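You operate a simulated robot arm through the tools that you are given. There is no shell and no other tool.

The job below is to be done with a simulated robot arm. You get a single attempt, and the scene is never put back.

## Task
Prove the yellow cut-out on the pilot bulb.
Fine: strip on, press TRIP so that the bulb dies, press SET so that it shines, strip off again.

It is judged by the outcome, as a careful person would: the job done as asked, and still so three seconds after it is handed in. It fails if anything else is knocked over, pushed out of place, dropped, spilled or broken.

## Robot
A 7-joint arm with a two-finger parallel gripper on a trunk, on a base that drives. Base frame: it is fixed to the floor where the robot stands at the start and does not move with it; the origin is under the middle of the robot, x ahead of it, y to its left, z up. Readings come in cm, degrees, newtons and seconds.
With the tool pointing down near the work surface it reaches from about 38 to 88 cm from the robot's upright axis, wherever it stands. Its first joint turns from -166.0 to 166.0 degrees. Places, roughly: clear terminal guard [70, -50, 100]; cut-out set button [100, 20, 90]; cut-out trip button [90, 20, 90]; pilot bulb [110, -50, 90]; strip reset button [100, 0, 90]; strip switch [100, 10, 90]; white plug (4x4x7 cm) [100, -20, 90]; yellow cut-out [90, 20, 90]. Payload 3.43 kg.
The tool frame sits at the grasp point between the pads (the TCP): z along the fingers, y along the line on which they close. The tips reach 3.4 cm beyond it. The gripper opens to 12.8 cm. The fingers are 2.4 cm wide and 1.2 cm thick; the gripper's body (4.8 by 13 cm) begins 9.6 cm behind the TCP.
Orientation is told as [roll, pitch, yaw] about the base's x, y, z axes, in that order, counted from this pose: with the fingers straight down and closing along the base's y, the tool's x points along the base's -x, its y along +y and its z along -z.

## Interface
- The arm moves only by the tool servo_tool. Its argument "motion" is a list of rows, each an object of numbers (a shift or turn left out is 0, a gripper value left out holds the last): "fingers": the gripper command, from -1 (shut) to 1 (fully open), values between in proportion; "tx", "ty", "tz": the shift along the tool's x, y, z in units of 40 mm (1.0 is 40 mm); "rx", "ry", "rz": the turn, a rotation vector about the tool's x, y, z in units of 6 degrees (1.0 is 6 degrees). In form: [{"fingers": .., "tx": .., "ty": .., "tz": .., "rx": .., "ry": .., "rz": ..}, ...]. A call has 1 to 20 rows; each row shifts and turns the commanded pose from where the row before left it, along the tool's axes as they then stand. A call with a number of a shift or a turn outside -1 to 1 is refused whole. A row lasts 0.2 s, in which the tool goes at most 5 cm and 8.6 degrees; a call with a longer step from one row to the next is refused whole, and so is a gripper value outside its range. Where a pose cannot be reached the arm comes as near as it can. A force on the tool above 40 N (or 10 N above the force at the start of the call, whichever is more), or a blocked arm, ends the call early, and 0.2 s more pass. Each finger travels about 15.3 cm/s and halts on what it meets, pressing with about 40 N; the grip force reading is that of the motor and also rises with nothing between the fingers. The clock runs only during rows and for 0.2 s after the last one: add rows that do not move to give the fingers time. It gives the time, the measured TCP pose, the force on the tool (base axes), the opening and the grip force at its end, in the units of the frame above (readings bear some noise), with the torque about the TCP (base axes, N m) and any sound that the robot's microphone picked up, and new pictures: "show" is both (left out), scene, wrist or none.
- Cameras (640 x 400 px; columns grow to the right, rows downward): "scene" is now at [18.15, -3.01, 156]; the picture's right is [-0.38, -0.93, 0.00], its down [-0.64, 0.26, -0.72] and it looks along [0.67, -0.27, -0.69] (base axes); focal length 247 px, centre (320, 200). "wrist" rides on the gripper at [7.6, -1.1, -16] in the tool frame; the picture's right is [0.15, 0.99, 0.00], its down [-0.88, 0.13, -0.46] and it looks along [-0.45, 0.07, 0.89] (tool axes); focal length 234 px, centre (320, 200). There is no depth. A picture from a camera that has moved, and an enlarged one, comes with that camera's place and axes in the base frame and with its lens.
- steer(legs): drives the robot by 1 to 6 legs, each [ahead, turn to the left] in cm and degrees, along the robot's own axes; the way and the turn of a leg run together, so that a leg with both is an arc; at most 150 cm and 180 degrees a leg. The arm and the cameras ride along, it lands a little off, and it stops where it bumps. It gives what a move gives, and a new picture of the scene camera.
- head_to(pan, tilt): turns the head with the scene camera to pan (to the left, within 132 degrees either way) and tilt (down, from -29 to 69), counted from straight ahead of the robot. It gives what a move gives, and a new picture of the scene camera.
- enlarge(camera, box): a new picture of the part [left, top, right, bottom] of that camera's present view, enlarged. The clock stands still meanwhile.
- finish_job(): hands the job in; it is judged then, once.

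Nothing tells you exact positions but the pictures and the camera data. Unless the task says otherwise, let go and move clear before handing in.

The tools are called after "Request:" by a JSON object that holds its "fn" and its "kwargs". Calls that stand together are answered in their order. servo_tool: Moves the arm, as the interface text tells. Its arguments: {"type":"object","properties":{"motion":{"type":"array","items":{"type":"object","properties":{"fingers":{"type":"number"},"tx":{"type":"number"},"ty":{"type":"number"},"tz":{"type":"number"},"rx":{"type":"number"},"ry":{"type":"number"},"rz":{"type":"number"}}}},"show":{"type":"string","enum":["both","scene","wrist","none"]}},"required":["motion"]} The other tools are called the same way: steer (legs) drives the base; head_to (pan, tilt) turns the head that bears the scene camera; enlarge (camera, box) takes an enlarged picture of a part of a camera's view; finish_job () hands the job in.

At the start:

```text
time_s: 0.0
eef_pos: [53.51, 9.57, 114.65]
tcp_rot: [0.0, 0.0, -0.1]
ft_force: [0.0, 0.5, 0.4]
torque: [0.0, 0.02, 0.02]
width: 12.79
grasp_force: 0.1
robot x, y, heading: [-0.23, -0.28, 0.2]
head pan, tilt: [-22.2, 43.9]
```

scene: 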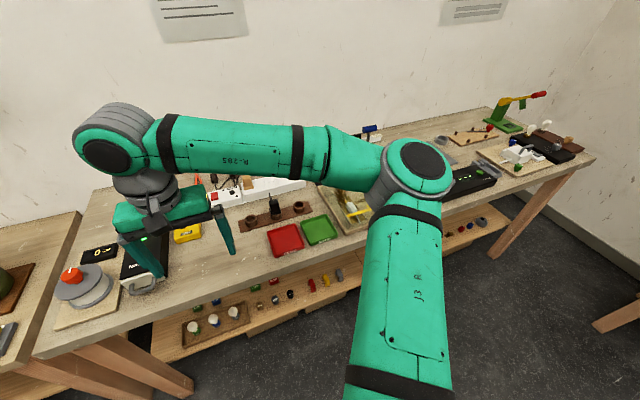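
wrist: 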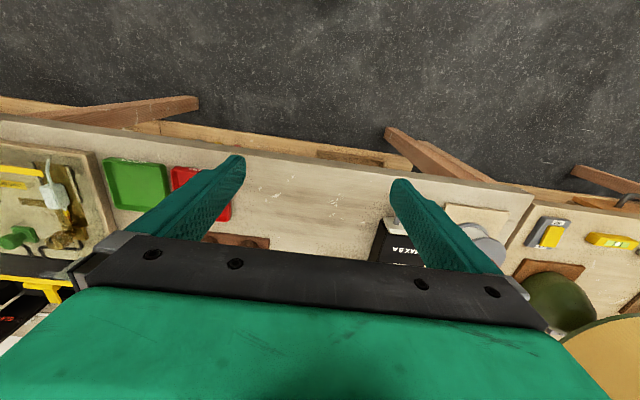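

I see a long bench with a power strip at the back wall, a yellow box left of the trays, and a board on the far right with a green/yellow thing. I'll look closer before moving anything.

Request:
{"fn": "enlarge", "kwargs": {"camera": "scene", "box": [160, 140, 340, 260]}}

Request:
{"fn": "enlarge", "kwargs": {"camera": "scene", "box": [420, 80, 600, 200]}}

Request:
{"fn": "enlarge", "kwargs": {"camera": "wrist", "box": [0, 100, 320, 400]}}

```text
3.33 times, centred on (250, 200) of scene
camera zoom: at [18.15, -3.01, 156.0], right [-0.38, -0.93, 0.0], down [-0.64, 0.26, -0.72], along [0.67, -0.27, -0.69], focal length 824 px, centre (553, 200)
```

zoom: 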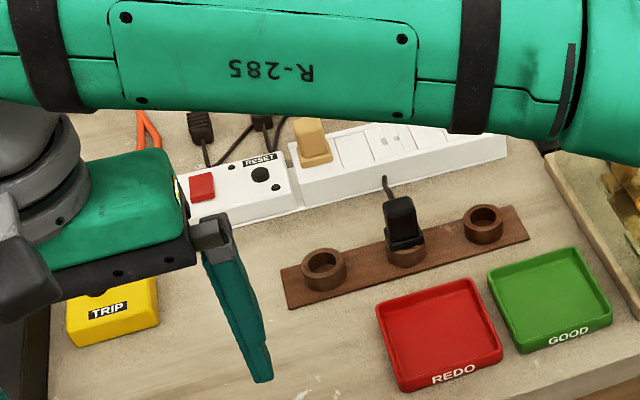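

```text
3.33 times, centred on (510, 140) of scene
camera zoom: at [18.15, -3.01, 156.0], right [-0.38, -0.93, 0.0], down [-0.64, 0.26, -0.72], along [0.67, -0.27, -0.69], focal length 824 px, centre (-313, 400)
```

zoom: 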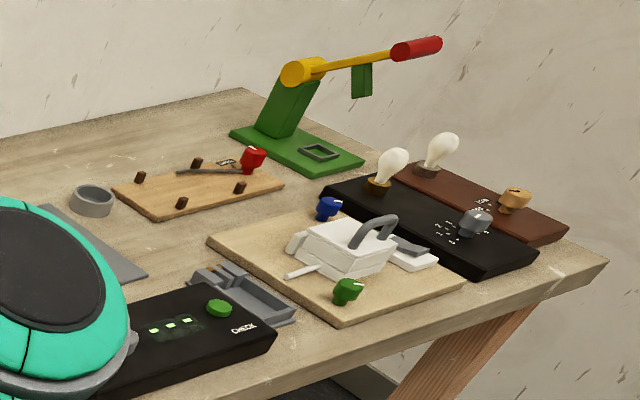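

```text
1.33 times, centred on (160, 250) of wrist
camera zoom: at [45.72, 8.38, 130.64], right [-0.15, 0.99, 0.0], down [0.88, 0.13, 0.46], along [0.45, 0.07, -0.89], focal length 312 px, centre (533, 133)
```

zoom: 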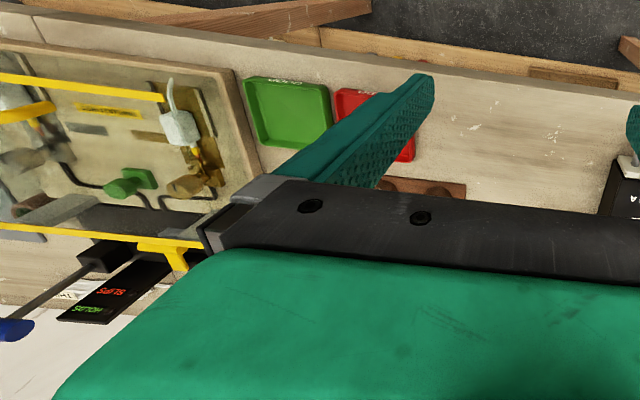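

The arm hides much of the bench. I'll turn the head to see the pieces from other angles.

Request:
{"fn": "head_to", "kwargs": {"pan": -40, "tilt": 40}}

Request:
{"fn": "head_to", "kwargs": {"pan": 10, "tilt": 40}}

```text
time_s: 0.8
eef_pos: [53.33, 9.59, 114.74]
tcp_rot: [-0.1, 0.0, 0.0]
ft_force: [0.6, 0.4, -0.5]
torque: [0.03, -0.02, 0.02]
width: 12.81
grasp_force: 0.0
robot x, y, heading: [-0.11, 0.0, -0.1]
head pan, tilt: [-40.0, 40.0]
camera scene: at [17.06, -5.36, 156.56], right [-0.64, -0.77, 0.0], down [-0.49, 0.41, -0.77], along [0.59, -0.49, -0.64], focal length 247 px, centre (320, 200)
```

scene: 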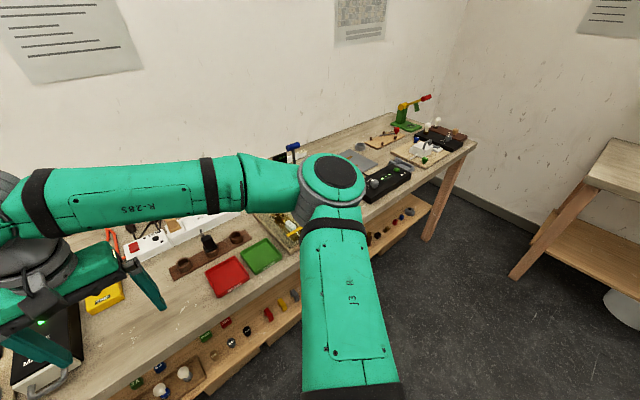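

```text
time_s: 2.0
eef_pos: [53.36, 9.53, 114.7]
tcp_rot: [0.0, -0.1, 0.0]
ft_force: [-1.0, -0.4, -0.2]
torque: [-0.03, 0.0, -0.01]
width: 12.78
grasp_force: 0.0
robot x, y, heading: [0.23, 0.18, 0.1]
head pan, tilt: [10.0, 40.0]
camera scene: at [18.91, 1.57, 156.56], right [0.17, -0.98, 0.0], down [-0.63, -0.11, -0.77], along [0.75, 0.13, -0.64], focal length 247 px, centre (320, 200)
```

scene: 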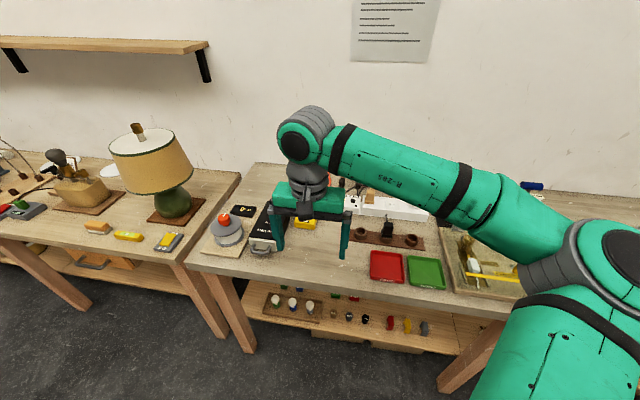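

The tool hangs over the left of the bench, with the elbow to the right. I'll raise it and swing it left to uncover the bench.

Request:
{"fn": "servo_tool", "kwargs": {"motion": [{"tz": -1}, {"tz": -1}, {"tz": -1}, {"ty": 1}, {"ty": 1}, {"ty": 1}, {"ty": 1}, {"ty": 1}, {"ty": 1}, {"ty": 1}, {"ty": 1}, {"ty": 1}, {"ty": 1}], "show": "scene"}}

Request:
{"fn": "head_to", "kwargs": {"pan": -15, "tilt": 35}}

```text
time_s: 4.8
eef_pos: [53.52, 49.59, 126.82]
tcp_rot: [0.0, 0.1, -0.1]
ft_force: [0.5, -1.1, 0.5]
torque: [0.09, 0.07, 0.01]
width: 12.79
grasp_force: 0.1
robot x, y, heading: [0.05, 0.24, -0.1]
head pan, tilt: [10.0, 40.0]
camera scene: at [18.93, 1.53, 156.56], right [0.17, -0.98, 0.0], down [-0.63, -0.11, -0.77], along [0.75, 0.13, -0.64], focal length 247 px, centre (320, 200)
```

scene: 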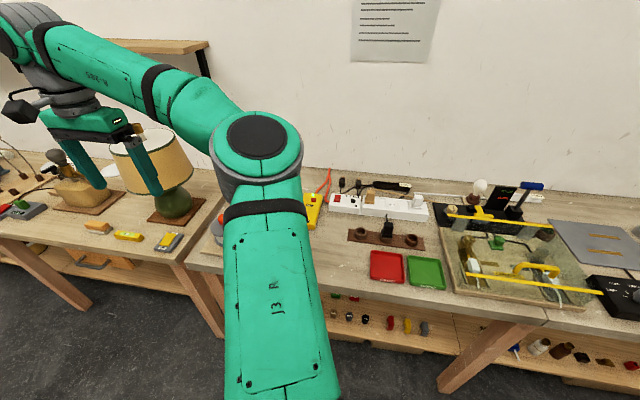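

```text
time_s: 5.7
eef_pos: [53.54, 49.42, 126.78]
tcp_rot: [-0.1, 0.0, 0.0]
ft_force: [0.6, 0.1, -0.1]
torque: [0.01, -0.02, -0.06]
width: 12.82
grasp_force: 0.0
robot x, y, heading: [0.19, -0.17, -0.2]
head pan, tilt: [-15.0, 35.0]
camera scene: at [19.05, -2.16, 157.32], right [-0.26, -0.97, 0.0], down [-0.55, 0.15, -0.82], along [0.79, -0.21, -0.57], focal length 247 px, centre (320, 200)
```

scene: 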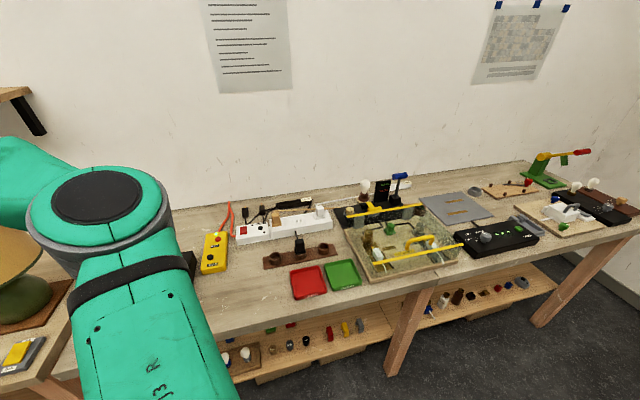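

Now the bench is visible: yellow cut-out, strip, a bulb board behind a guarded board. I'll enlarge each.

Request:
{"fn": "enlarge", "kwargs": {"camera": "scene", "box": [190, 180, 350, 280]}}

Request:
{"fn": "enlarge", "kwargs": {"camera": "scene", "box": [330, 160, 490, 290]}}

Request:
{"fn": "enlarge", "kwargs": {"camera": "scene", "box": [205, 0, 295, 95]}}

Request:
{"fn": "enlarge", "kwargs": {"camera": "scene", "box": [460, 0, 580, 95]}}

Request:
{"fn": "enlarge", "kwargs": {"camera": "scene", "box": [230, 185, 330, 255]}}

```text
4.00 times, centred on (270, 230) of scene
camera zoom: at [19.05, -2.16, 157.32], right [-0.26, -0.97, 0.0], down [-0.55, 0.15, -0.82], along [0.79, -0.21, -0.57], focal length 989 px, centre (520, 80)
```

zoom: 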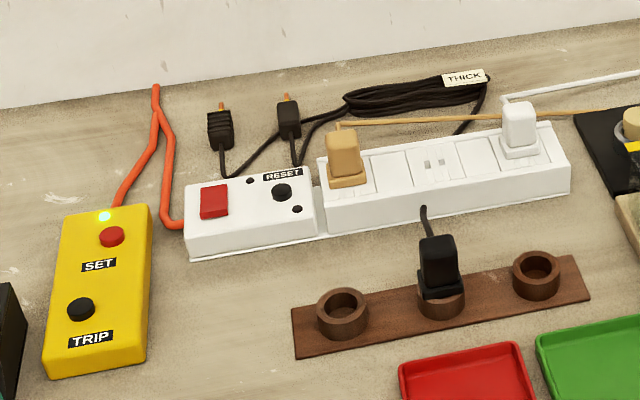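

```text
3.08 times, centred on (410, 225) of scene
camera zoom: at [19.05, -2.16, 157.32], right [-0.26, -0.97, 0.0], down [-0.55, 0.15, -0.82], along [0.79, -0.21, -0.57], focal length 761 px, centre (43, 123)
```

zoom: 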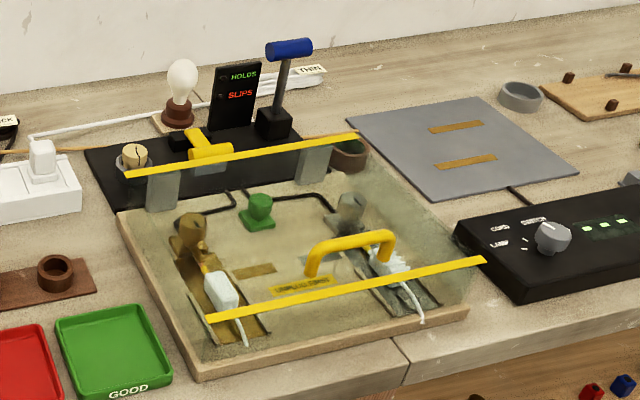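

```text
4.21 times, centred on (250, 48) of scene
camera zoom: at [19.05, -2.16, 157.32], right [-0.26, -0.97, 0.0], down [-0.55, 0.15, -0.82], along [0.79, -0.21, -0.57], focal length 1041 px, centre (615, 842)
```

zoom: 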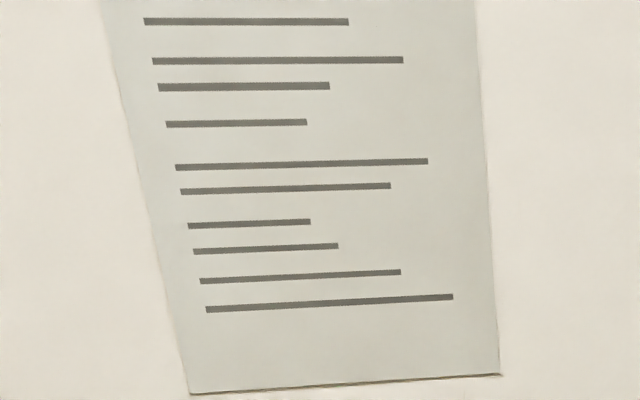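

```text
4.21 times, centred on (520, 48) of scene
camera zoom: at [19.05, -2.16, 157.32], right [-0.26, -0.97, 0.0], down [-0.55, 0.15, -0.82], along [0.79, -0.21, -0.57], focal length 1041 px, centre (-522, 842)
```

zoom: 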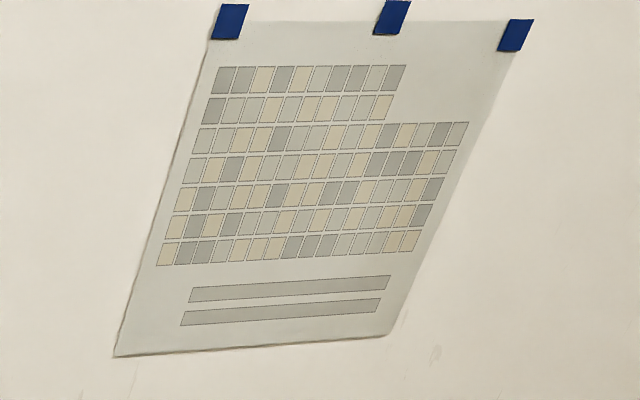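

```text
5.71 times, centred on (280, 220) of scene
camera zoom: at [19.05, -2.16, 157.32], right [-0.26, -0.97, 0.0], down [-0.55, 0.15, -0.82], along [0.79, -0.21, -0.57], focal length 1413 px, centre (549, 86)
```

zoom: 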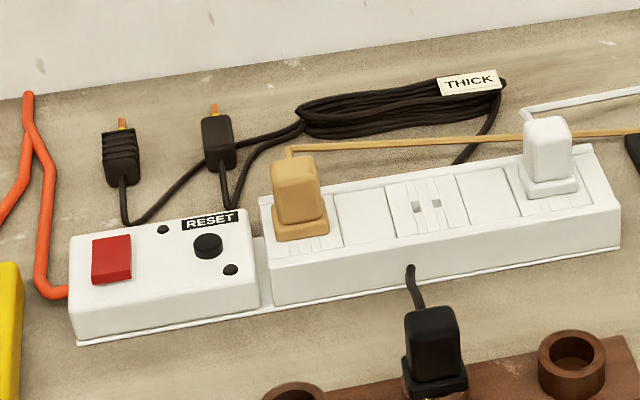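

Layout is clear: the yellow cut-out feeds the strip by the orange lead; the white plug in the strip feeds the bulb. I'll check the bulb and the cut-out lamp in detail, then bring the tool in front before driving closer.

Request:
{"fn": "enlarge", "kwargs": {"camera": "scene", "box": [330, 165, 430, 230]}}

Request:
{"fn": "enlarge", "kwargs": {"camera": "scene", "box": [180, 195, 280, 285]}}

Request:
{"fn": "servo_tool", "kwargs": {"motion": [{"ty": -1}, {"ty": -1}, {"ty": -1}, {"ty": -1}, {"ty": -1}, {"ty": -1}, {"ty": -1, "tx": 0.5}, {"ty": -1, "tx": 0.5}, {"fingers": -1}, {"fingers": -1}, {"fingers": -1}], "show": "both"}}

```text
6.15 times, centred on (380, 198) of scene
camera zoom: at [19.05, -2.16, 157.32], right [-0.26, -0.97, 0.0], down [-0.55, 0.15, -0.82], along [0.79, -0.21, -0.57], focal length 1522 px, centre (-49, 215)
```

zoom: 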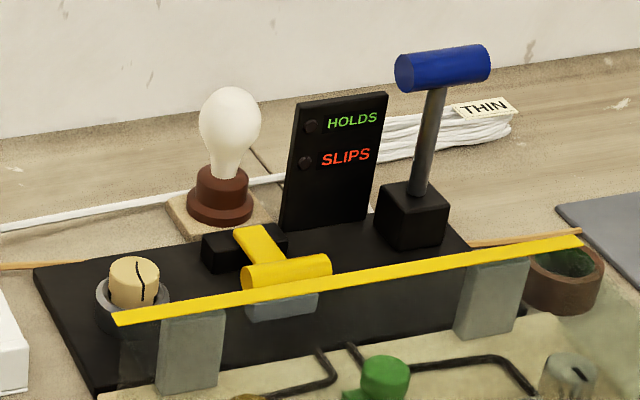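

```text
4.44 times, centred on (230, 240) of scene
camera zoom: at [19.05, -2.16, 157.32], right [-0.26, -0.97, 0.0], down [-0.55, 0.15, -0.82], along [0.79, -0.21, -0.57], focal length 1099 px, centre (720, 22)
```

zoom: 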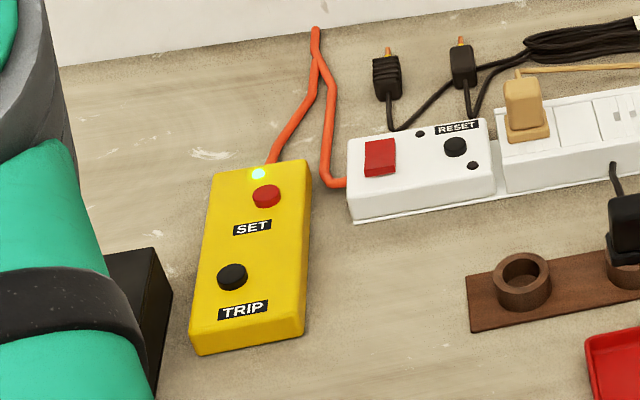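

```text
time_s: 8.1
eef_pos: [49.29, 17.5, 126.71]
tcp_rot: [-0.1, 0.1, -0.1]
ft_force: [-0.7, -0.2, -0.4]
torque: [0.02, -0.01, 0.03]
width: 0.0
grasp_force: 33.2
robot x, y, heading: [-0.21, -0.25, -0.0]
head pan, tilt: [-15.0, 35.0]
camera scene: at [19.05, -2.18, 157.32], right [-0.26, -0.97, 0.0], down [-0.55, 0.15, -0.82], along [0.79, -0.21, -0.57], focal length 247 px, centre (320, 200)
camera wrist: at [41.7, 16.45, 142.63], right [-0.15, 0.99, 0.0], down [0.88, 0.13, 0.46], along [0.45, 0.07, -0.89], focal length 234 px, centre (320, 200)
```

scene: 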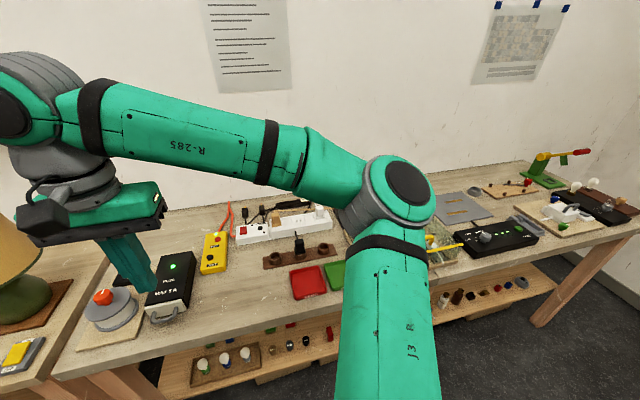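
wrist: 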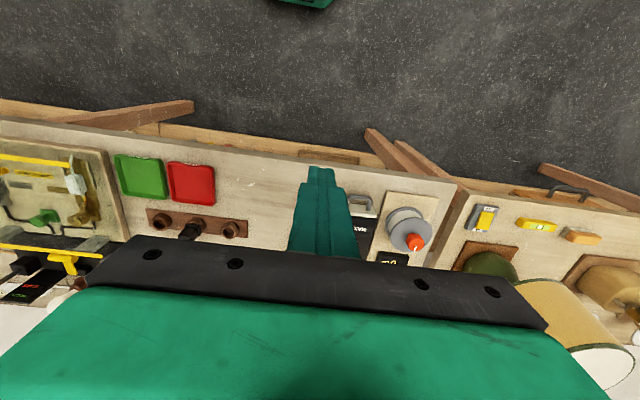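

The cut-out's lamp is lit (set), the bulb is dark, the strip is off. I'll drive ahead so the strip and cut-out come within reach.

Request:
{"fn": "steer", "kwargs": {"legs": [[23, 0]]}}

```text
time_s: 9.8
eef_pos: [72.36, 17.83, 126.75]
tcp_rot: [0.0, 0.0, 0.3]
ft_force: [0.4, -0.2, -0.8]
torque: [0.0, 0.01, -0.02]
width: 0.0
grasp_force: 33.6
robot x, y, heading: [22.74, 0.13, 0.3]
head pan, tilt: [-15.0, 35.0]
camera scene: at [42.14, -2.1, 157.32], right [-0.26, -0.97, 0.0], down [-0.55, 0.15, -0.82], along [0.79, -0.21, -0.57], focal length 247 px, centre (320, 200)
```

scene: 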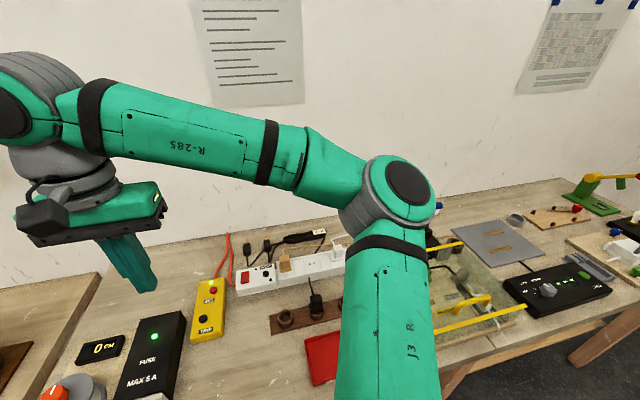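

Base is now at x≈23. I'll measure the buttons from this second viewpoint.

Request:
{"fn": "enlarge", "kwargs": {"camera": "scene", "box": [180, 225, 300, 345]}}

Request:
{"fn": "enlarge", "kwargs": {"camera": "scene", "box": [40, 300, 190, 400]}}

Request:
{"fn": "enlarge", "kwargs": {"camera": "wrist", "box": [0, 0, 640, 400]}}

```text
3.33 times, centred on (240, 285) of scene
camera zoom: at [42.14, -2.1, 157.32], right [-0.26, -0.97, 0.0], down [-0.55, 0.15, -0.82], along [0.79, -0.21, -0.57], focal length 824 px, centre (587, -83)
```

zoom: 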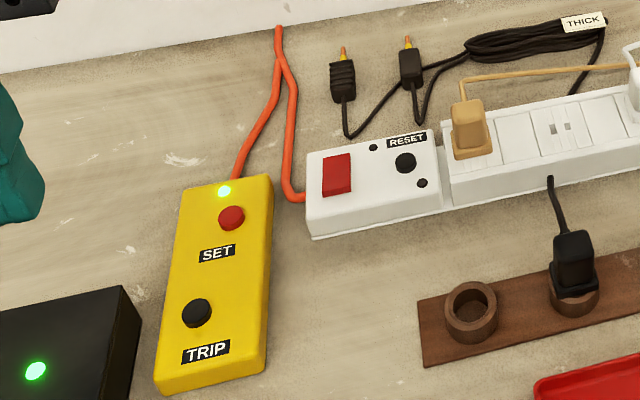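

```text
4.00 times, centred on (115, 350) of scene
camera zoom: at [42.14, -2.1, 157.32], right [-0.26, -0.97, 0.0], down [-0.55, 0.15, -0.82], along [0.79, -0.21, -0.57], focal length 989 px, centre (1140, -400)
```

zoom: 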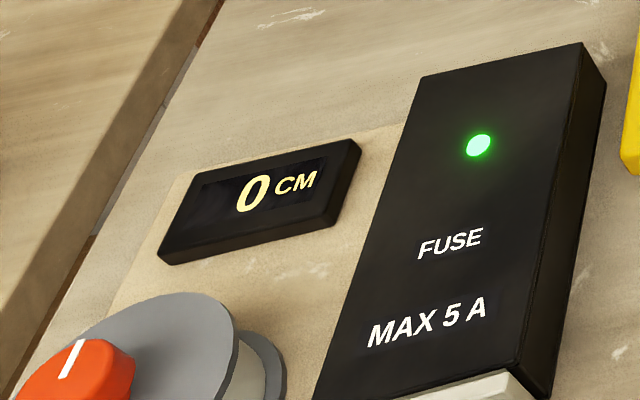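

```text
1.00 times, centred on (320, 200) of wrist (not enlarged: the box is as wide or as high as the picture)
camera zoom: at [64.76, 16.6, 142.63], right [-0.15, 0.99, 0.0], down [0.88, 0.13, 0.46], along [0.45, 0.07, -0.89], focal length 234 px, centre (320, 200)
```

zoom: 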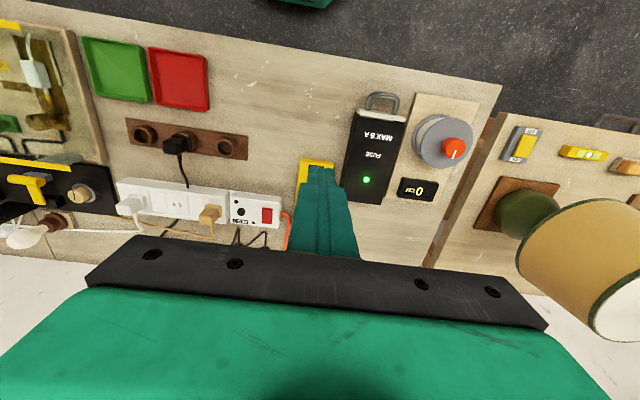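

The tool is above the cut-out and the wrist camera also sees the bulb (far left). Let me look at the rocker's tilt closely.

Request:
{"fn": "enlarge", "kwargs": {"camera": "scene", "box": [225, 255, 285, 300]}}

Request:
{"fn": "enlarge", "kwargs": {"camera": "wrist", "box": [190, 150, 350, 260]}}

Request:
{"fn": "enlarge", "kwargs": {"camera": "wrist", "box": [0, 150, 160, 260]}}

```text
8.89 times, centred on (255, 278) of scene
camera zoom: at [42.14, -2.1, 157.32], right [-0.26, -0.97, 0.0], down [-0.55, 0.15, -0.82], along [0.79, -0.21, -0.57], focal length 2198 px, centre (898, -489)
```

zoom: 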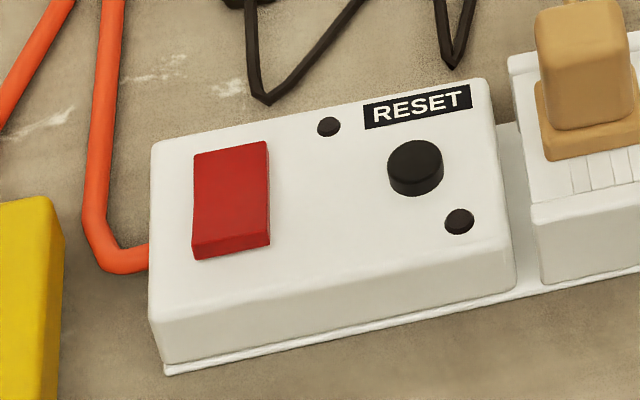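

```text
3.64 times, centred on (270, 205) of wrist
camera zoom: at [64.76, 16.6, 142.63], right [-0.15, 0.99, 0.0], down [0.88, 0.13, 0.46], along [0.45, 0.07, -0.89], focal length 852 px, centre (502, 182)
```

zoom: 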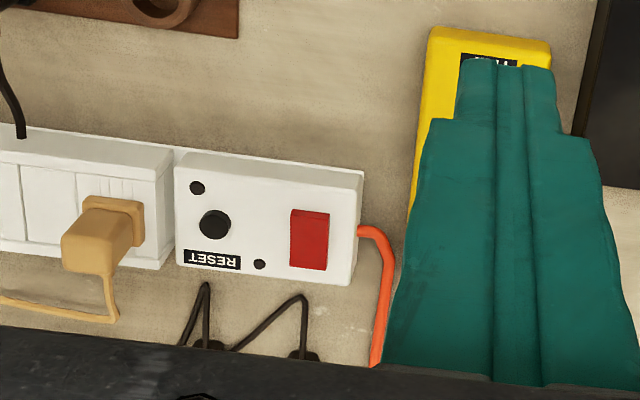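

```text
3.64 times, centred on (80, 205) of wrist
camera zoom: at [64.76, 16.6, 142.63], right [-0.15, 0.99, 0.0], down [0.88, 0.13, 0.46], along [0.45, 0.07, -0.89], focal length 852 px, centre (1193, 182)
```

zoom: 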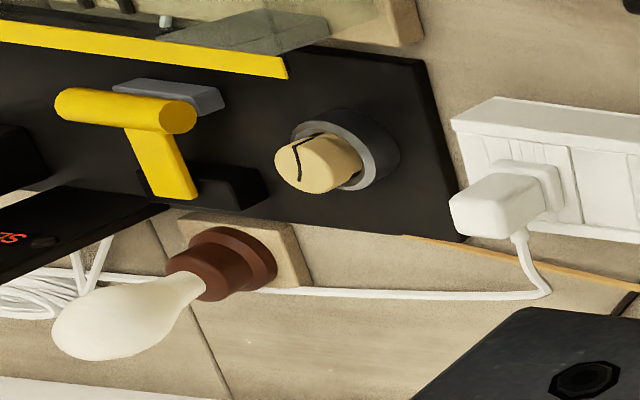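

The rocker's near (robot-side) edge stands proud, around [96, 8, 91]; the bulb at far left is dark. I'll bring the closed tips above the rocker's near half.

Request:
{"fn": "servo_tool", "kwargs": {"motion": [{"tx": -0.9, "ty": -0.35, "fingers": -1}, {"tx": -0.9, "ty": -0.35}, {"tx": -0.9, "ty": -0.35}, {"tx": -0.9, "ty": -0.35}, {"tx": -0.9, "ty": -0.35}, {"tx": -0.9, "ty": -0.35}, {"tx": -0.75, "ty": -0.35}, {"tz": 0.8}, {"tz": 0.8}, {"tz": 0.8}, {"tz": 0.8}, {"tz": 0.8}, {"tz": 0.8}, {"tz": 0.8}, {"tz": 0.4}, {}], "show": "both"}}

```text
time_s: 13.2
eef_pos: [97.05, 8.03, 102.58]
tcp_rot: [0.1, -0.1, 0.2]
ft_force: [0.9, 0.1, -0.2]
torque: [-0.02, 0.02, -0.02]
width: 0.02
grasp_force: 32.6
robot x, y, heading: [23.24, -0.22, 0.2]
head pan, tilt: [-15.0, 35.0]
camera scene: at [42.14, -2.1, 157.32], right [-0.26, -0.97, 0.0], down [-0.55, 0.15, -0.82], along [0.79, -0.21, -0.57], focal length 247 px, centre (320, 200)
camera wrist: at [89.43, 6.81, 118.54], right [-0.15, 0.99, 0.0], down [0.88, 0.13, 0.46], along [0.45, 0.07, -0.89], focal length 234 px, centre (320, 200)
```

scene: 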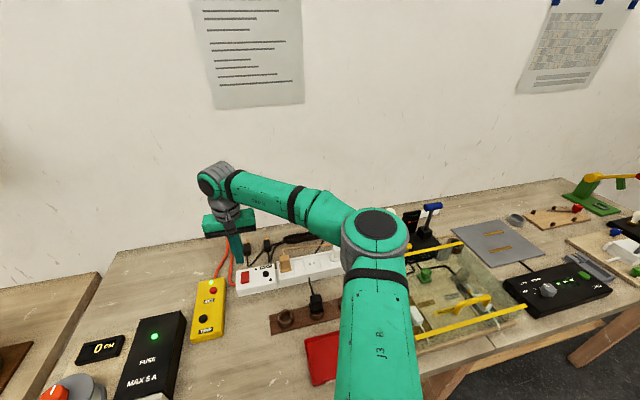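
wrist: 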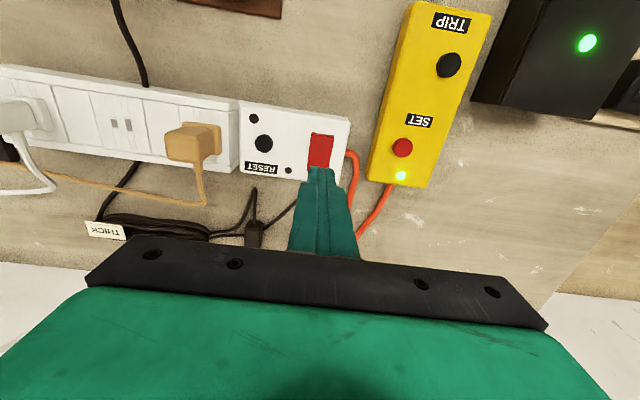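

Tips are right over the rocker. I'll shift 1 cm toward the robot for the near half and go down close to it.

Request:
{"fn": "servo_tool", "kwargs": {"motion": [{"tx": 0.28}, {"tz": 0.5}, {"tz": 0.5}, {"tz": 0.4}, {"tz": 0.2}, {}], "show": "wrist"}}

Request:
{"fn": "enlarge", "kwargs": {"camera": "wrist", "box": [240, 80, 400, 200]}}

Request:
{"fn": "enlarge", "kwargs": {"camera": "scene", "box": [200, 220, 300, 300]}}

```text
time_s: 14.6
eef_pos: [95.91, 8.05, 96.31]
tcp_rot: [0.0, 0.0, 0.3]
ft_force: [0.4, 0.6, -0.3]
torque: [0.03, -0.03, -0.05]
width: 0.01
grasp_force: 32.7
robot x, y, heading: [22.98, -0.15, 0.1]
head pan, tilt: [-15.0, 35.0]
camera wrist: at [88.27, 6.86, 112.2], right [-0.15, 0.99, 0.0], down [0.88, 0.13, 0.46], along [0.45, 0.07, -0.89], focal length 234 px, centre (320, 200)
```

wrist: 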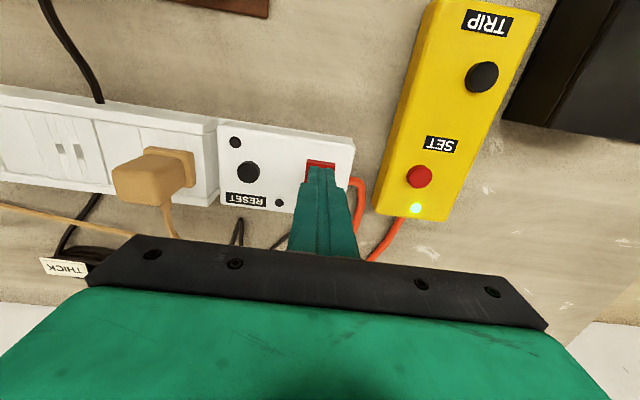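

```text
3.33 times, centred on (320, 140) of wrist
camera zoom: at [88.27, 6.86, 112.2], right [-0.15, 0.99, 0.0], down [0.88, 0.13, 0.46], along [0.45, 0.07, -0.89], focal length 781 px, centre (320, 400)
```

zoom: 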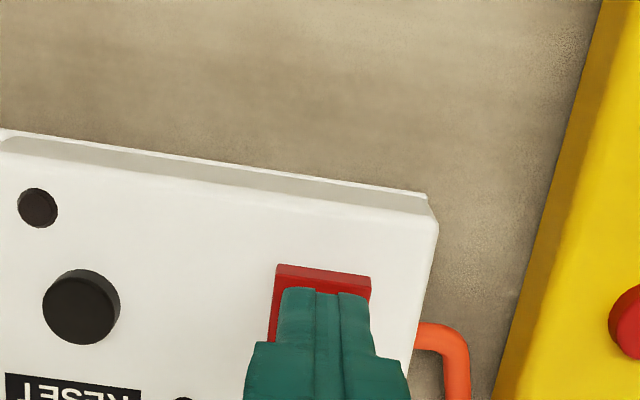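

```text
5.00 times, centred on (250, 260) of scene
camera zoom: at [42.14, -2.1, 157.32], right [-0.26, -0.97, 0.0], down [-0.55, 0.15, -0.82], along [0.79, -0.21, -0.57], focal length 1236 px, centre (670, -100)
```

zoom: 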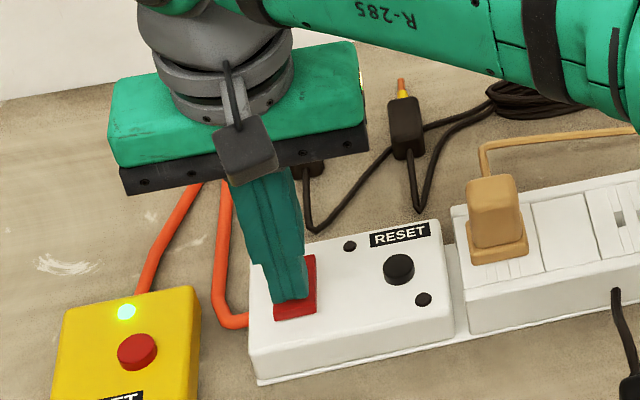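

Tips sit over the rocker's near half, about 2 cm above. Now I press down in small steps.

Request:
{"fn": "servo_tool", "kwargs": {"motion": [{"tz": 0.15}, {"tz": 0.15}, {"tz": 0.1}, {"tz": 0.1}, {"tz": 0.1}, {"tz": 0.1}, {"tz": 0.1}, {"tz": 0.1}], "show": "wrist"}}

```text
time_s: 15.2
eef_pos: [95.99, 8.15, 95.72]
tcp_rot: [0.0, -0.2, 0.3]
ft_force: [-6.3, -1.1, 10.4]
torque: [-0.1, 0.13, -0.01]
width: 0.01
grasp_force: 32.7
robot x, y, heading: [22.9, 0.22, 0.2]
head pan, tilt: [-15.0, 35.0]
stopped in row 3: the force on the tool passed its limit at 49 N (the readings are from after the stop); the commanded pose is now the measured one
camera wrist: at [88.32, 6.85, 111.6], right [-0.15, 0.99, 0.0], down [0.88, 0.13, 0.46], along [0.45, 0.07, -0.89], focal length 234 px, centre (320, 200)
```

wrist: 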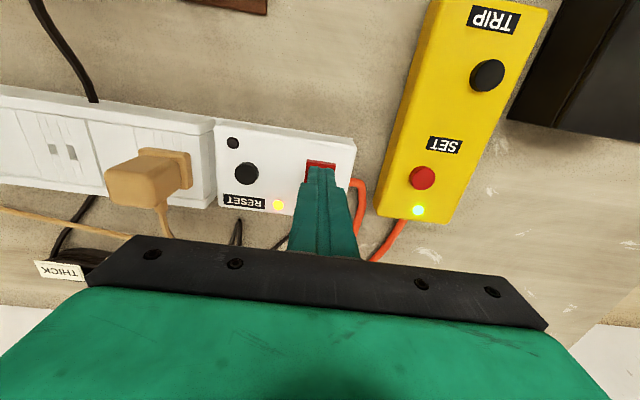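

The strip's amber lamp came on, so it is switched on. I'll lift off and check the bulb.

Request:
{"fn": "servo_tool", "kwargs": {"motion": [{"tz": -0.5}, {"tz": -1}, {"tz": -1}, {"tz": -1}, {"tz": -1}, {"tz": -1}, {}], "show": "both"}}

Request:
{"fn": "enlarge", "kwargs": {"camera": "wrist", "box": [0, 80, 200, 260]}}

Request:
{"fn": "enlarge", "kwargs": {"camera": "scene", "box": [180, 220, 360, 340]}}

Request:
{"fn": "enlarge", "kwargs": {"camera": "scene", "box": [330, 180, 450, 270]}}

```text
time_s: 16.8
eef_pos: [95.98, 8.19, 117.4]
tcp_rot: [0.0, 0.0, 0.3]
ft_force: [0.7, -0.6, 0.4]
torque: [0.05, 0.02, 0.0]
width: 0.02
grasp_force: 33.0
robot x, y, heading: [22.99, 0.08, 0.2]
head pan, tilt: [-15.0, 35.0]
camera scene: at [42.13, -2.1, 157.32], right [-0.26, -0.97, 0.0], down [-0.55, 0.15, -0.82], along [0.79, -0.21, -0.57], focal length 247 px, centre (320, 200)
camera wrist: at [88.39, 7.01, 133.44], right [-0.15, 0.99, 0.0], down [0.88, 0.13, 0.46], along [0.45, 0.07, -0.89], focal length 234 px, centre (320, 200)
```

scene: 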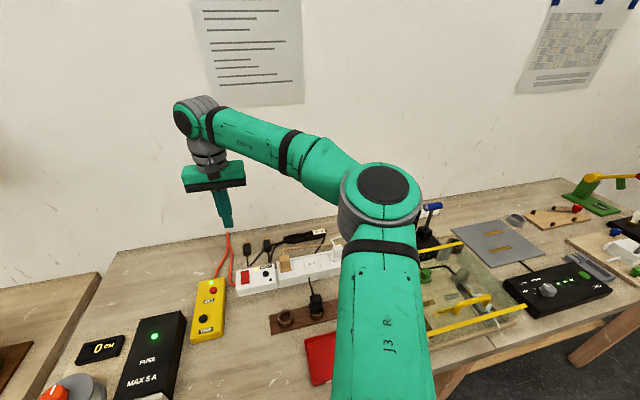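
wrist: 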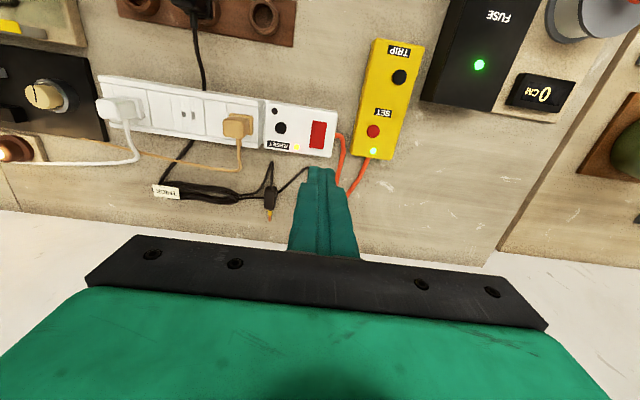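

```text
2.22 times, centred on (100, 170) of wrist
camera zoom: at [88.39, 7.01, 133.44], right [-0.15, 0.99, 0.0], down [0.88, 0.13, 0.46], along [0.45, 0.07, -0.89], focal length 520 px, centre (809, 267)
```

zoom: 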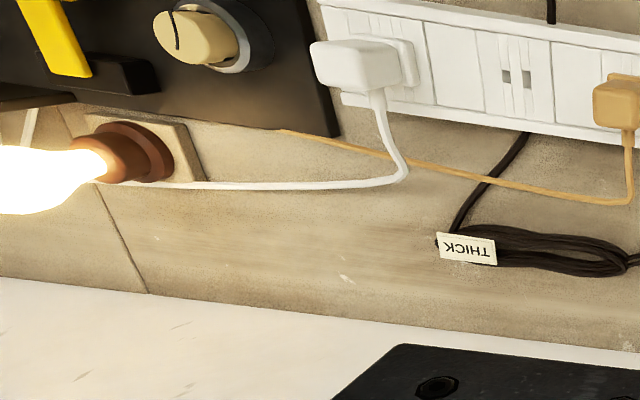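

```text
3.33 times, centred on (270, 280) of scene
camera zoom: at [42.13, -2.1, 157.32], right [-0.26, -0.97, 0.0], down [-0.55, 0.15, -0.82], along [0.79, -0.21, -0.57], focal length 824 px, centre (487, -67)
```

zoom: 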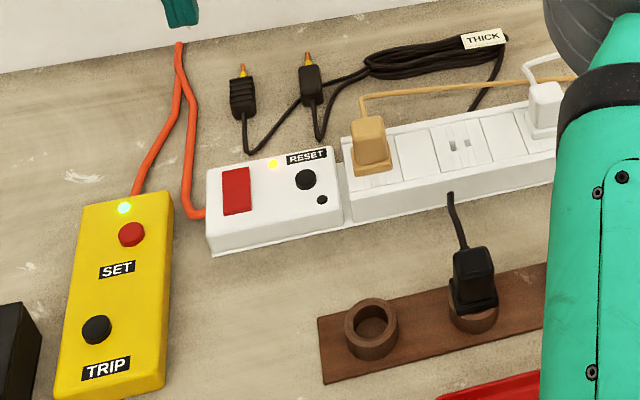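

```text
4.44 times, centred on (390, 225) of scene
camera zoom: at [42.13, -2.1, 157.32], right [-0.26, -0.97, 0.0], down [-0.55, 0.15, -0.82], along [0.79, -0.21, -0.57], focal length 1099 px, centre (9, 89)
```

zoom: 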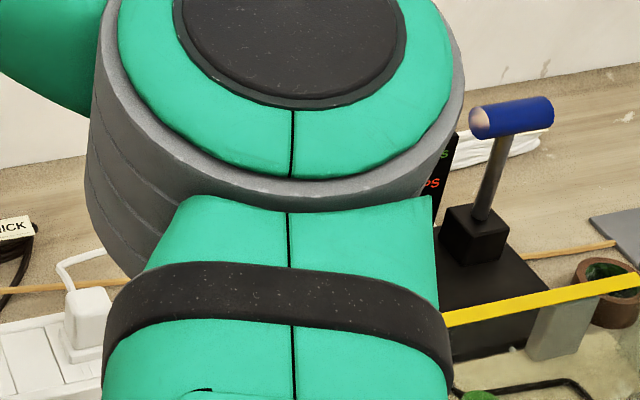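

The bulb shines with the strip on. Next: move over TRIP at about [87, 20, 90].

Request:
{"fn": "servo_tool", "kwargs": {"motion": [{"tx": 0.77, "ty": 0.98}, {"tx": 0.77, "ty": 0.98}, {"tx": 0.77, "ty": 0.98}, {"tz": 0.9}, {"tz": 0.9}, {"tz": 0.9}, {"tz": 0.9}, {"tz": 0.9}, {}], "show": "wrist"}}

Request:
{"fn": "enlarge", "kwargs": {"camera": "wrist", "box": [240, 80, 400, 200]}}

Request:
{"fn": "enlarge", "kwargs": {"camera": "scene", "box": [160, 250, 260, 350]}}

```text
time_s: 18.8
eef_pos: [86.65, 20.08, 99.53]
tcp_rot: [-0.1, 0.0, 0.2]
ft_force: [-0.4, -0.2, -0.2]
torque: [0.0, 0.03, -0.03]
width: 0.0
grasp_force: 33.2
robot x, y, heading: [22.73, 0.02, 0.2]
head pan, tilt: [-15.0, 35.0]
camera wrist: at [79.05, 18.85, 115.46], right [-0.15, 0.99, 0.0], down [0.88, 0.13, 0.46], along [0.45, 0.07, -0.89], focal length 234 px, centre (320, 200)
```

wrist: 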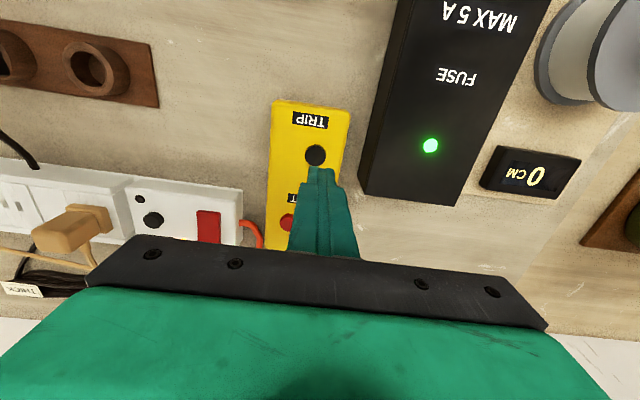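

```text
3.33 times, centred on (320, 140) of wrist
camera zoom: at [79.05, 18.85, 115.46], right [-0.15, 0.99, 0.0], down [0.88, 0.13, 0.46], along [0.45, 0.07, -0.89], focal length 781 px, centre (320, 400)
```

zoom: 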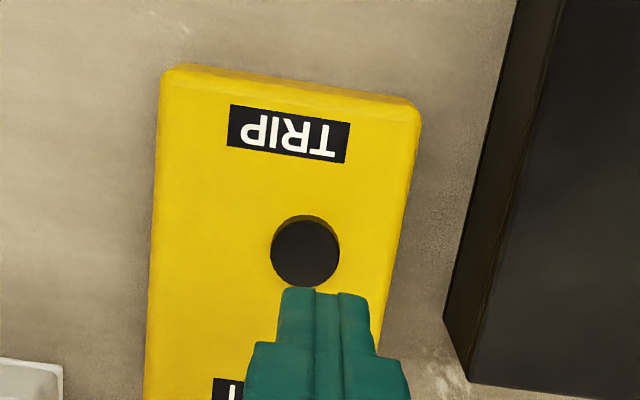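

```text
4.00 times, centred on (210, 300) of scene
camera zoom: at [42.13, -2.1, 157.32], right [-0.26, -0.97, 0.0], down [-0.55, 0.15, -0.82], along [0.79, -0.21, -0.57], focal length 989 px, centre (760, -200)
```

zoom: 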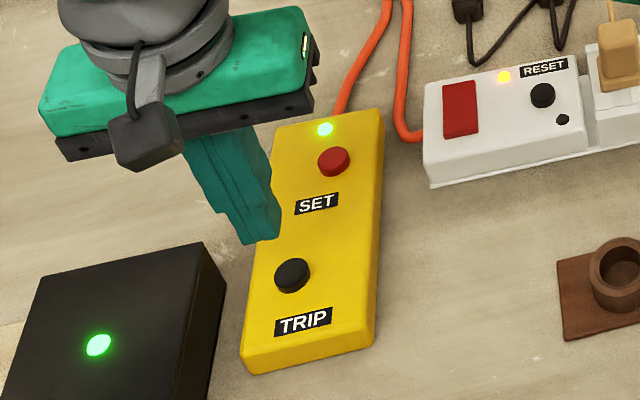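

TRIP comes out at [86.1, 19.5, ~92] from both cameras. I'll correct sideways and press in small steps.

Request:
{"fn": "servo_tool", "kwargs": {"motion": [{"tx": 0.14, "ty": -0.16}, {"tz": 0.4}, {"tz": 0.35}, {}, {"tz": 0.08}, {"tz": 0.08}, {"tz": 0.08}, {"tz": 0.08}, {"tz": 0.08}, {"tz": 0.08}, {"tz": 0.08}, {"tz": 0.08}], "show": "both"}}

Request:
{"fn": "enlarge", "kwargs": {"camera": "scene", "box": [160, 230, 310, 340]}}

```text
time_s: 21.5
eef_pos: [86.36, 19.24, 94.52]
tcp_rot: [0.2, -0.4, 0.2]
ft_force: [-8.0, -4.7, 18.6]
torque: [-0.15, 0.3, 0.04]
width: 0.0
grasp_force: 33.6
robot x, y, heading: [22.89, 0.35, 0.1]
head pan, tilt: [-15.0, 35.0]
heard: click
stopped in row 12: the force on the tool passed its limit at 45 N (the readings are from after the stop); the commanded pose is now the measured one
camera scene: at [42.04, -2.13, 157.33], right [-0.26, -0.97, 0.0], down [-0.55, 0.15, -0.82], along [0.79, -0.21, -0.57], focal length 247 px, centre (320, 200)
camera wrist: at [78.53, 17.98, 110.36], right [-0.15, 0.99, 0.0], down [0.88, 0.13, 0.46], along [0.46, 0.07, -0.89], focal length 234 px, centre (320, 200)
```

scene: 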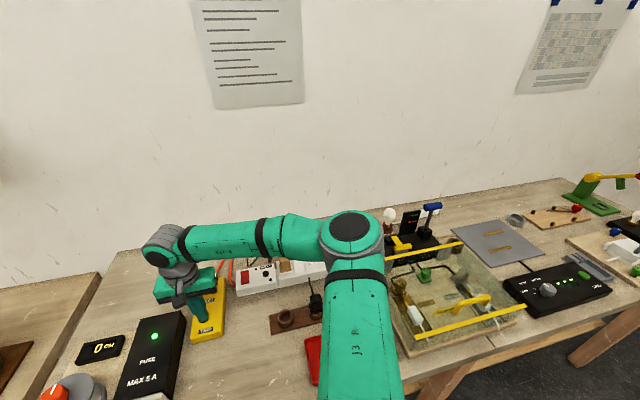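
wrist: 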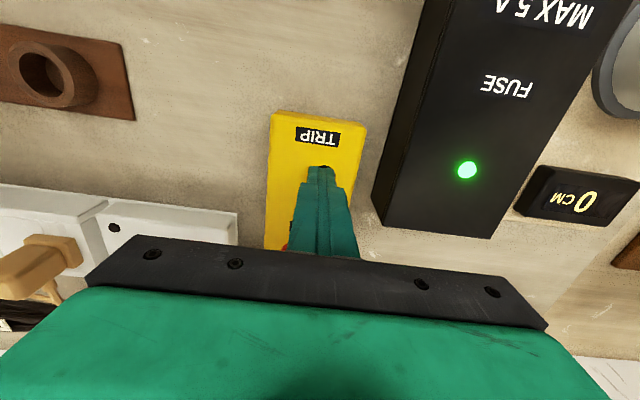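

```text
3.64 times, centred on (235, 285) of scene
camera zoom: at [42.04, -2.13, 157.33], right [-0.26, -0.97, 0.0], down [-0.55, 0.15, -0.82], along [0.79, -0.21, -0.57], focal length 899 px, centre (629, -109)
```

zoom: 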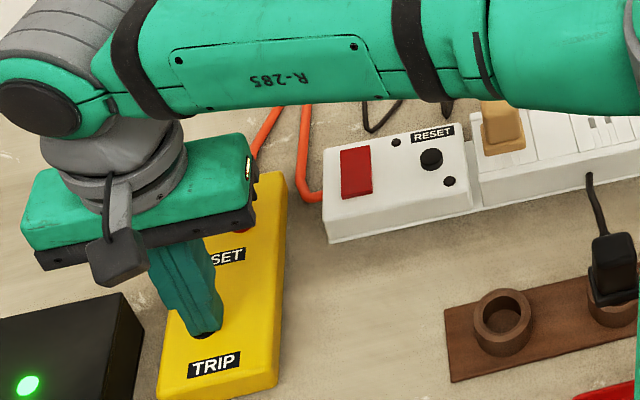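

A click was heard and the strip's lamp went out. I'll rise and confirm the bulb is dark.

Request:
{"fn": "servo_tool", "kwargs": {"motion": [{"tz": -0.5}, {"tz": -0.8}, {"tz": -0.8}, {"tz": -0.5}, {}], "show": "both"}}

Request:
{"fn": "enlarge", "kwargs": {"camera": "scene", "box": [330, 180, 450, 270]}}

Request:
{"fn": "enlarge", "kwargs": {"camera": "scene", "box": [160, 230, 310, 340]}}

```text
time_s: 22.7
eef_pos: [86.35, 19.35, 104.63]
tcp_rot: [0.1, -0.3, 0.2]
ft_force: [0.3, -0.6, 0.2]
torque: [0.04, 0.0, 0.01]
width: 0.0
grasp_force: 33.5
robot x, y, heading: [23.13, 0.21, 0.2]
head pan, tilt: [-15.0, 35.0]
camera scene: at [42.12, -2.1, 157.32], right [-0.26, -0.97, 0.0], down [-0.55, 0.15, -0.82], along [0.79, -0.21, -0.57], focal length 247 px, centre (320, 200)
camera wrist: at [78.67, 18.04, 120.57], right [-0.15, 0.99, 0.0], down [0.88, 0.13, 0.46], along [0.46, 0.07, -0.89], focal length 234 px, centre (320, 200)
```

scene: 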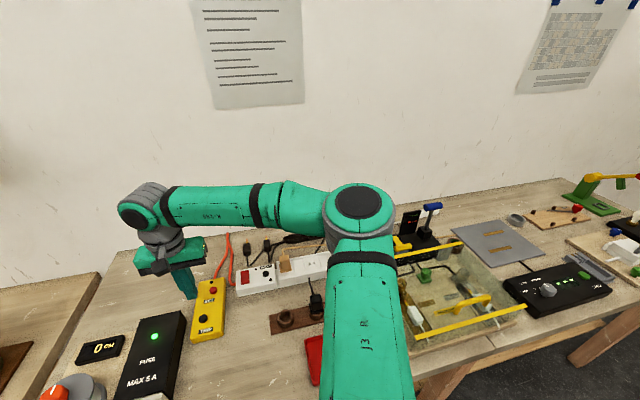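
wrist: 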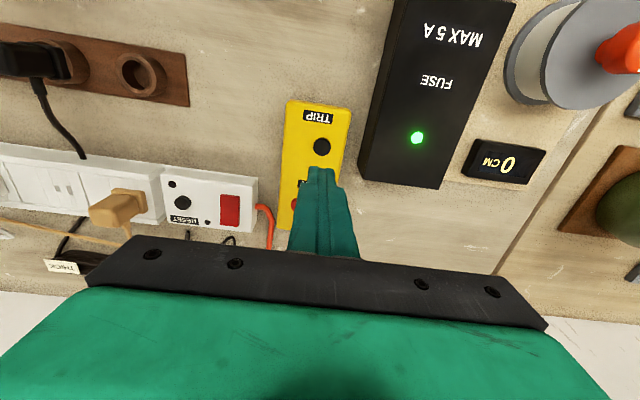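

```text
4.44 times, centred on (390, 225) of scene
camera zoom: at [42.12, -2.1, 157.32], right [-0.26, -0.97, 0.0], down [-0.55, 0.15, -0.82], along [0.79, -0.21, -0.57], focal length 1099 px, centre (9, 89)
```

zoom: 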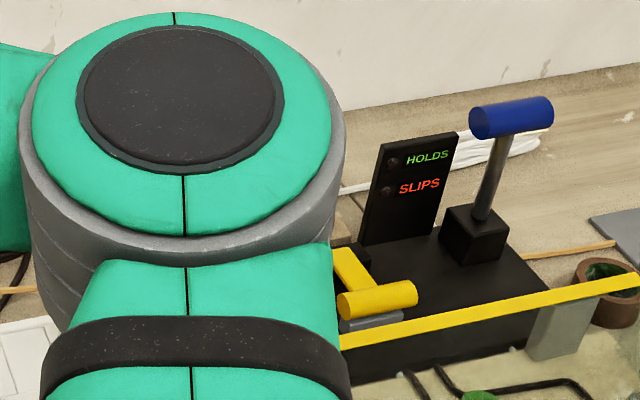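

```text
3.64 times, centred on (235, 285) of scene
camera zoom: at [42.12, -2.1, 157.32], right [-0.26, -0.97, 0.0], down [-0.55, 0.15, -0.82], along [0.79, -0.21, -0.57], focal length 899 px, centre (629, -109)
```

zoom: 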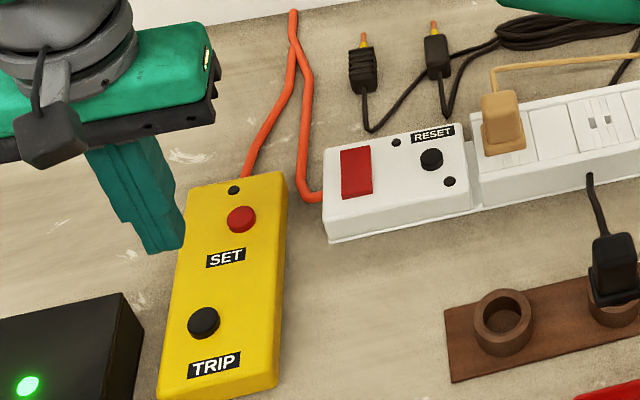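

The cut-out lamp and strip lamp are both out. I'll go high over SET, where the wrist camera can show the bulb itself.

Request:
{"fn": "servo_tool", "kwargs": {"motion": [{"tz": -1}, {"tz": -1}, {"tz": -1}, {"tz": -1}, {"tz": -1}, {"tx": -0.7, "ty": -0.17}, {"tx": -0.7, "ty": -0.17}, {"tx": -0.69, "ty": -0.17}, {}], "show": "wrist"}}

Request:
{"fn": "enlarge", "kwargs": {"camera": "wrist", "box": [0, 80, 200, 260]}}

```text
time_s: 24.7
eef_pos: [94.35, 17.06, 124.74]
tcp_rot: [0.1, -0.4, 0.2]
ft_force: [-0.2, 0.3, 0.1]
torque: [0.0, -0.05, 0.0]
width: 0.0
grasp_force: 32.5
robot x, y, heading: [22.88, -0.16, -0.0]
head pan, tilt: [-15.0, 35.0]
camera wrist: at [86.69, 15.85, 140.59], right [-0.15, 0.99, 0.0], down [0.88, 0.13, 0.46], along [0.46, 0.07, -0.89], focal length 234 px, centre (320, 200)
```

wrist: 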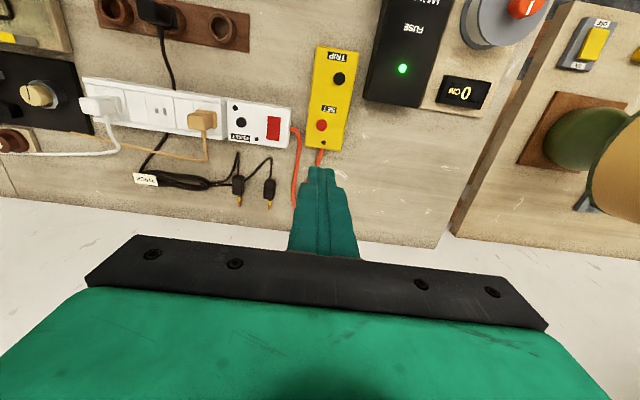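

```text
2.22 times, centred on (100, 170) of wrist
camera zoom: at [86.69, 15.85, 140.59], right [-0.15, 0.99, 0.0], down [0.88, 0.13, 0.46], along [0.46, 0.07, -0.89], focal length 520 px, centre (809, 267)
```

zoom: 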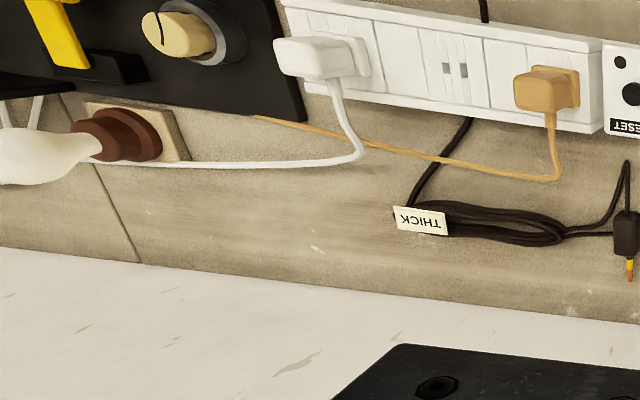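

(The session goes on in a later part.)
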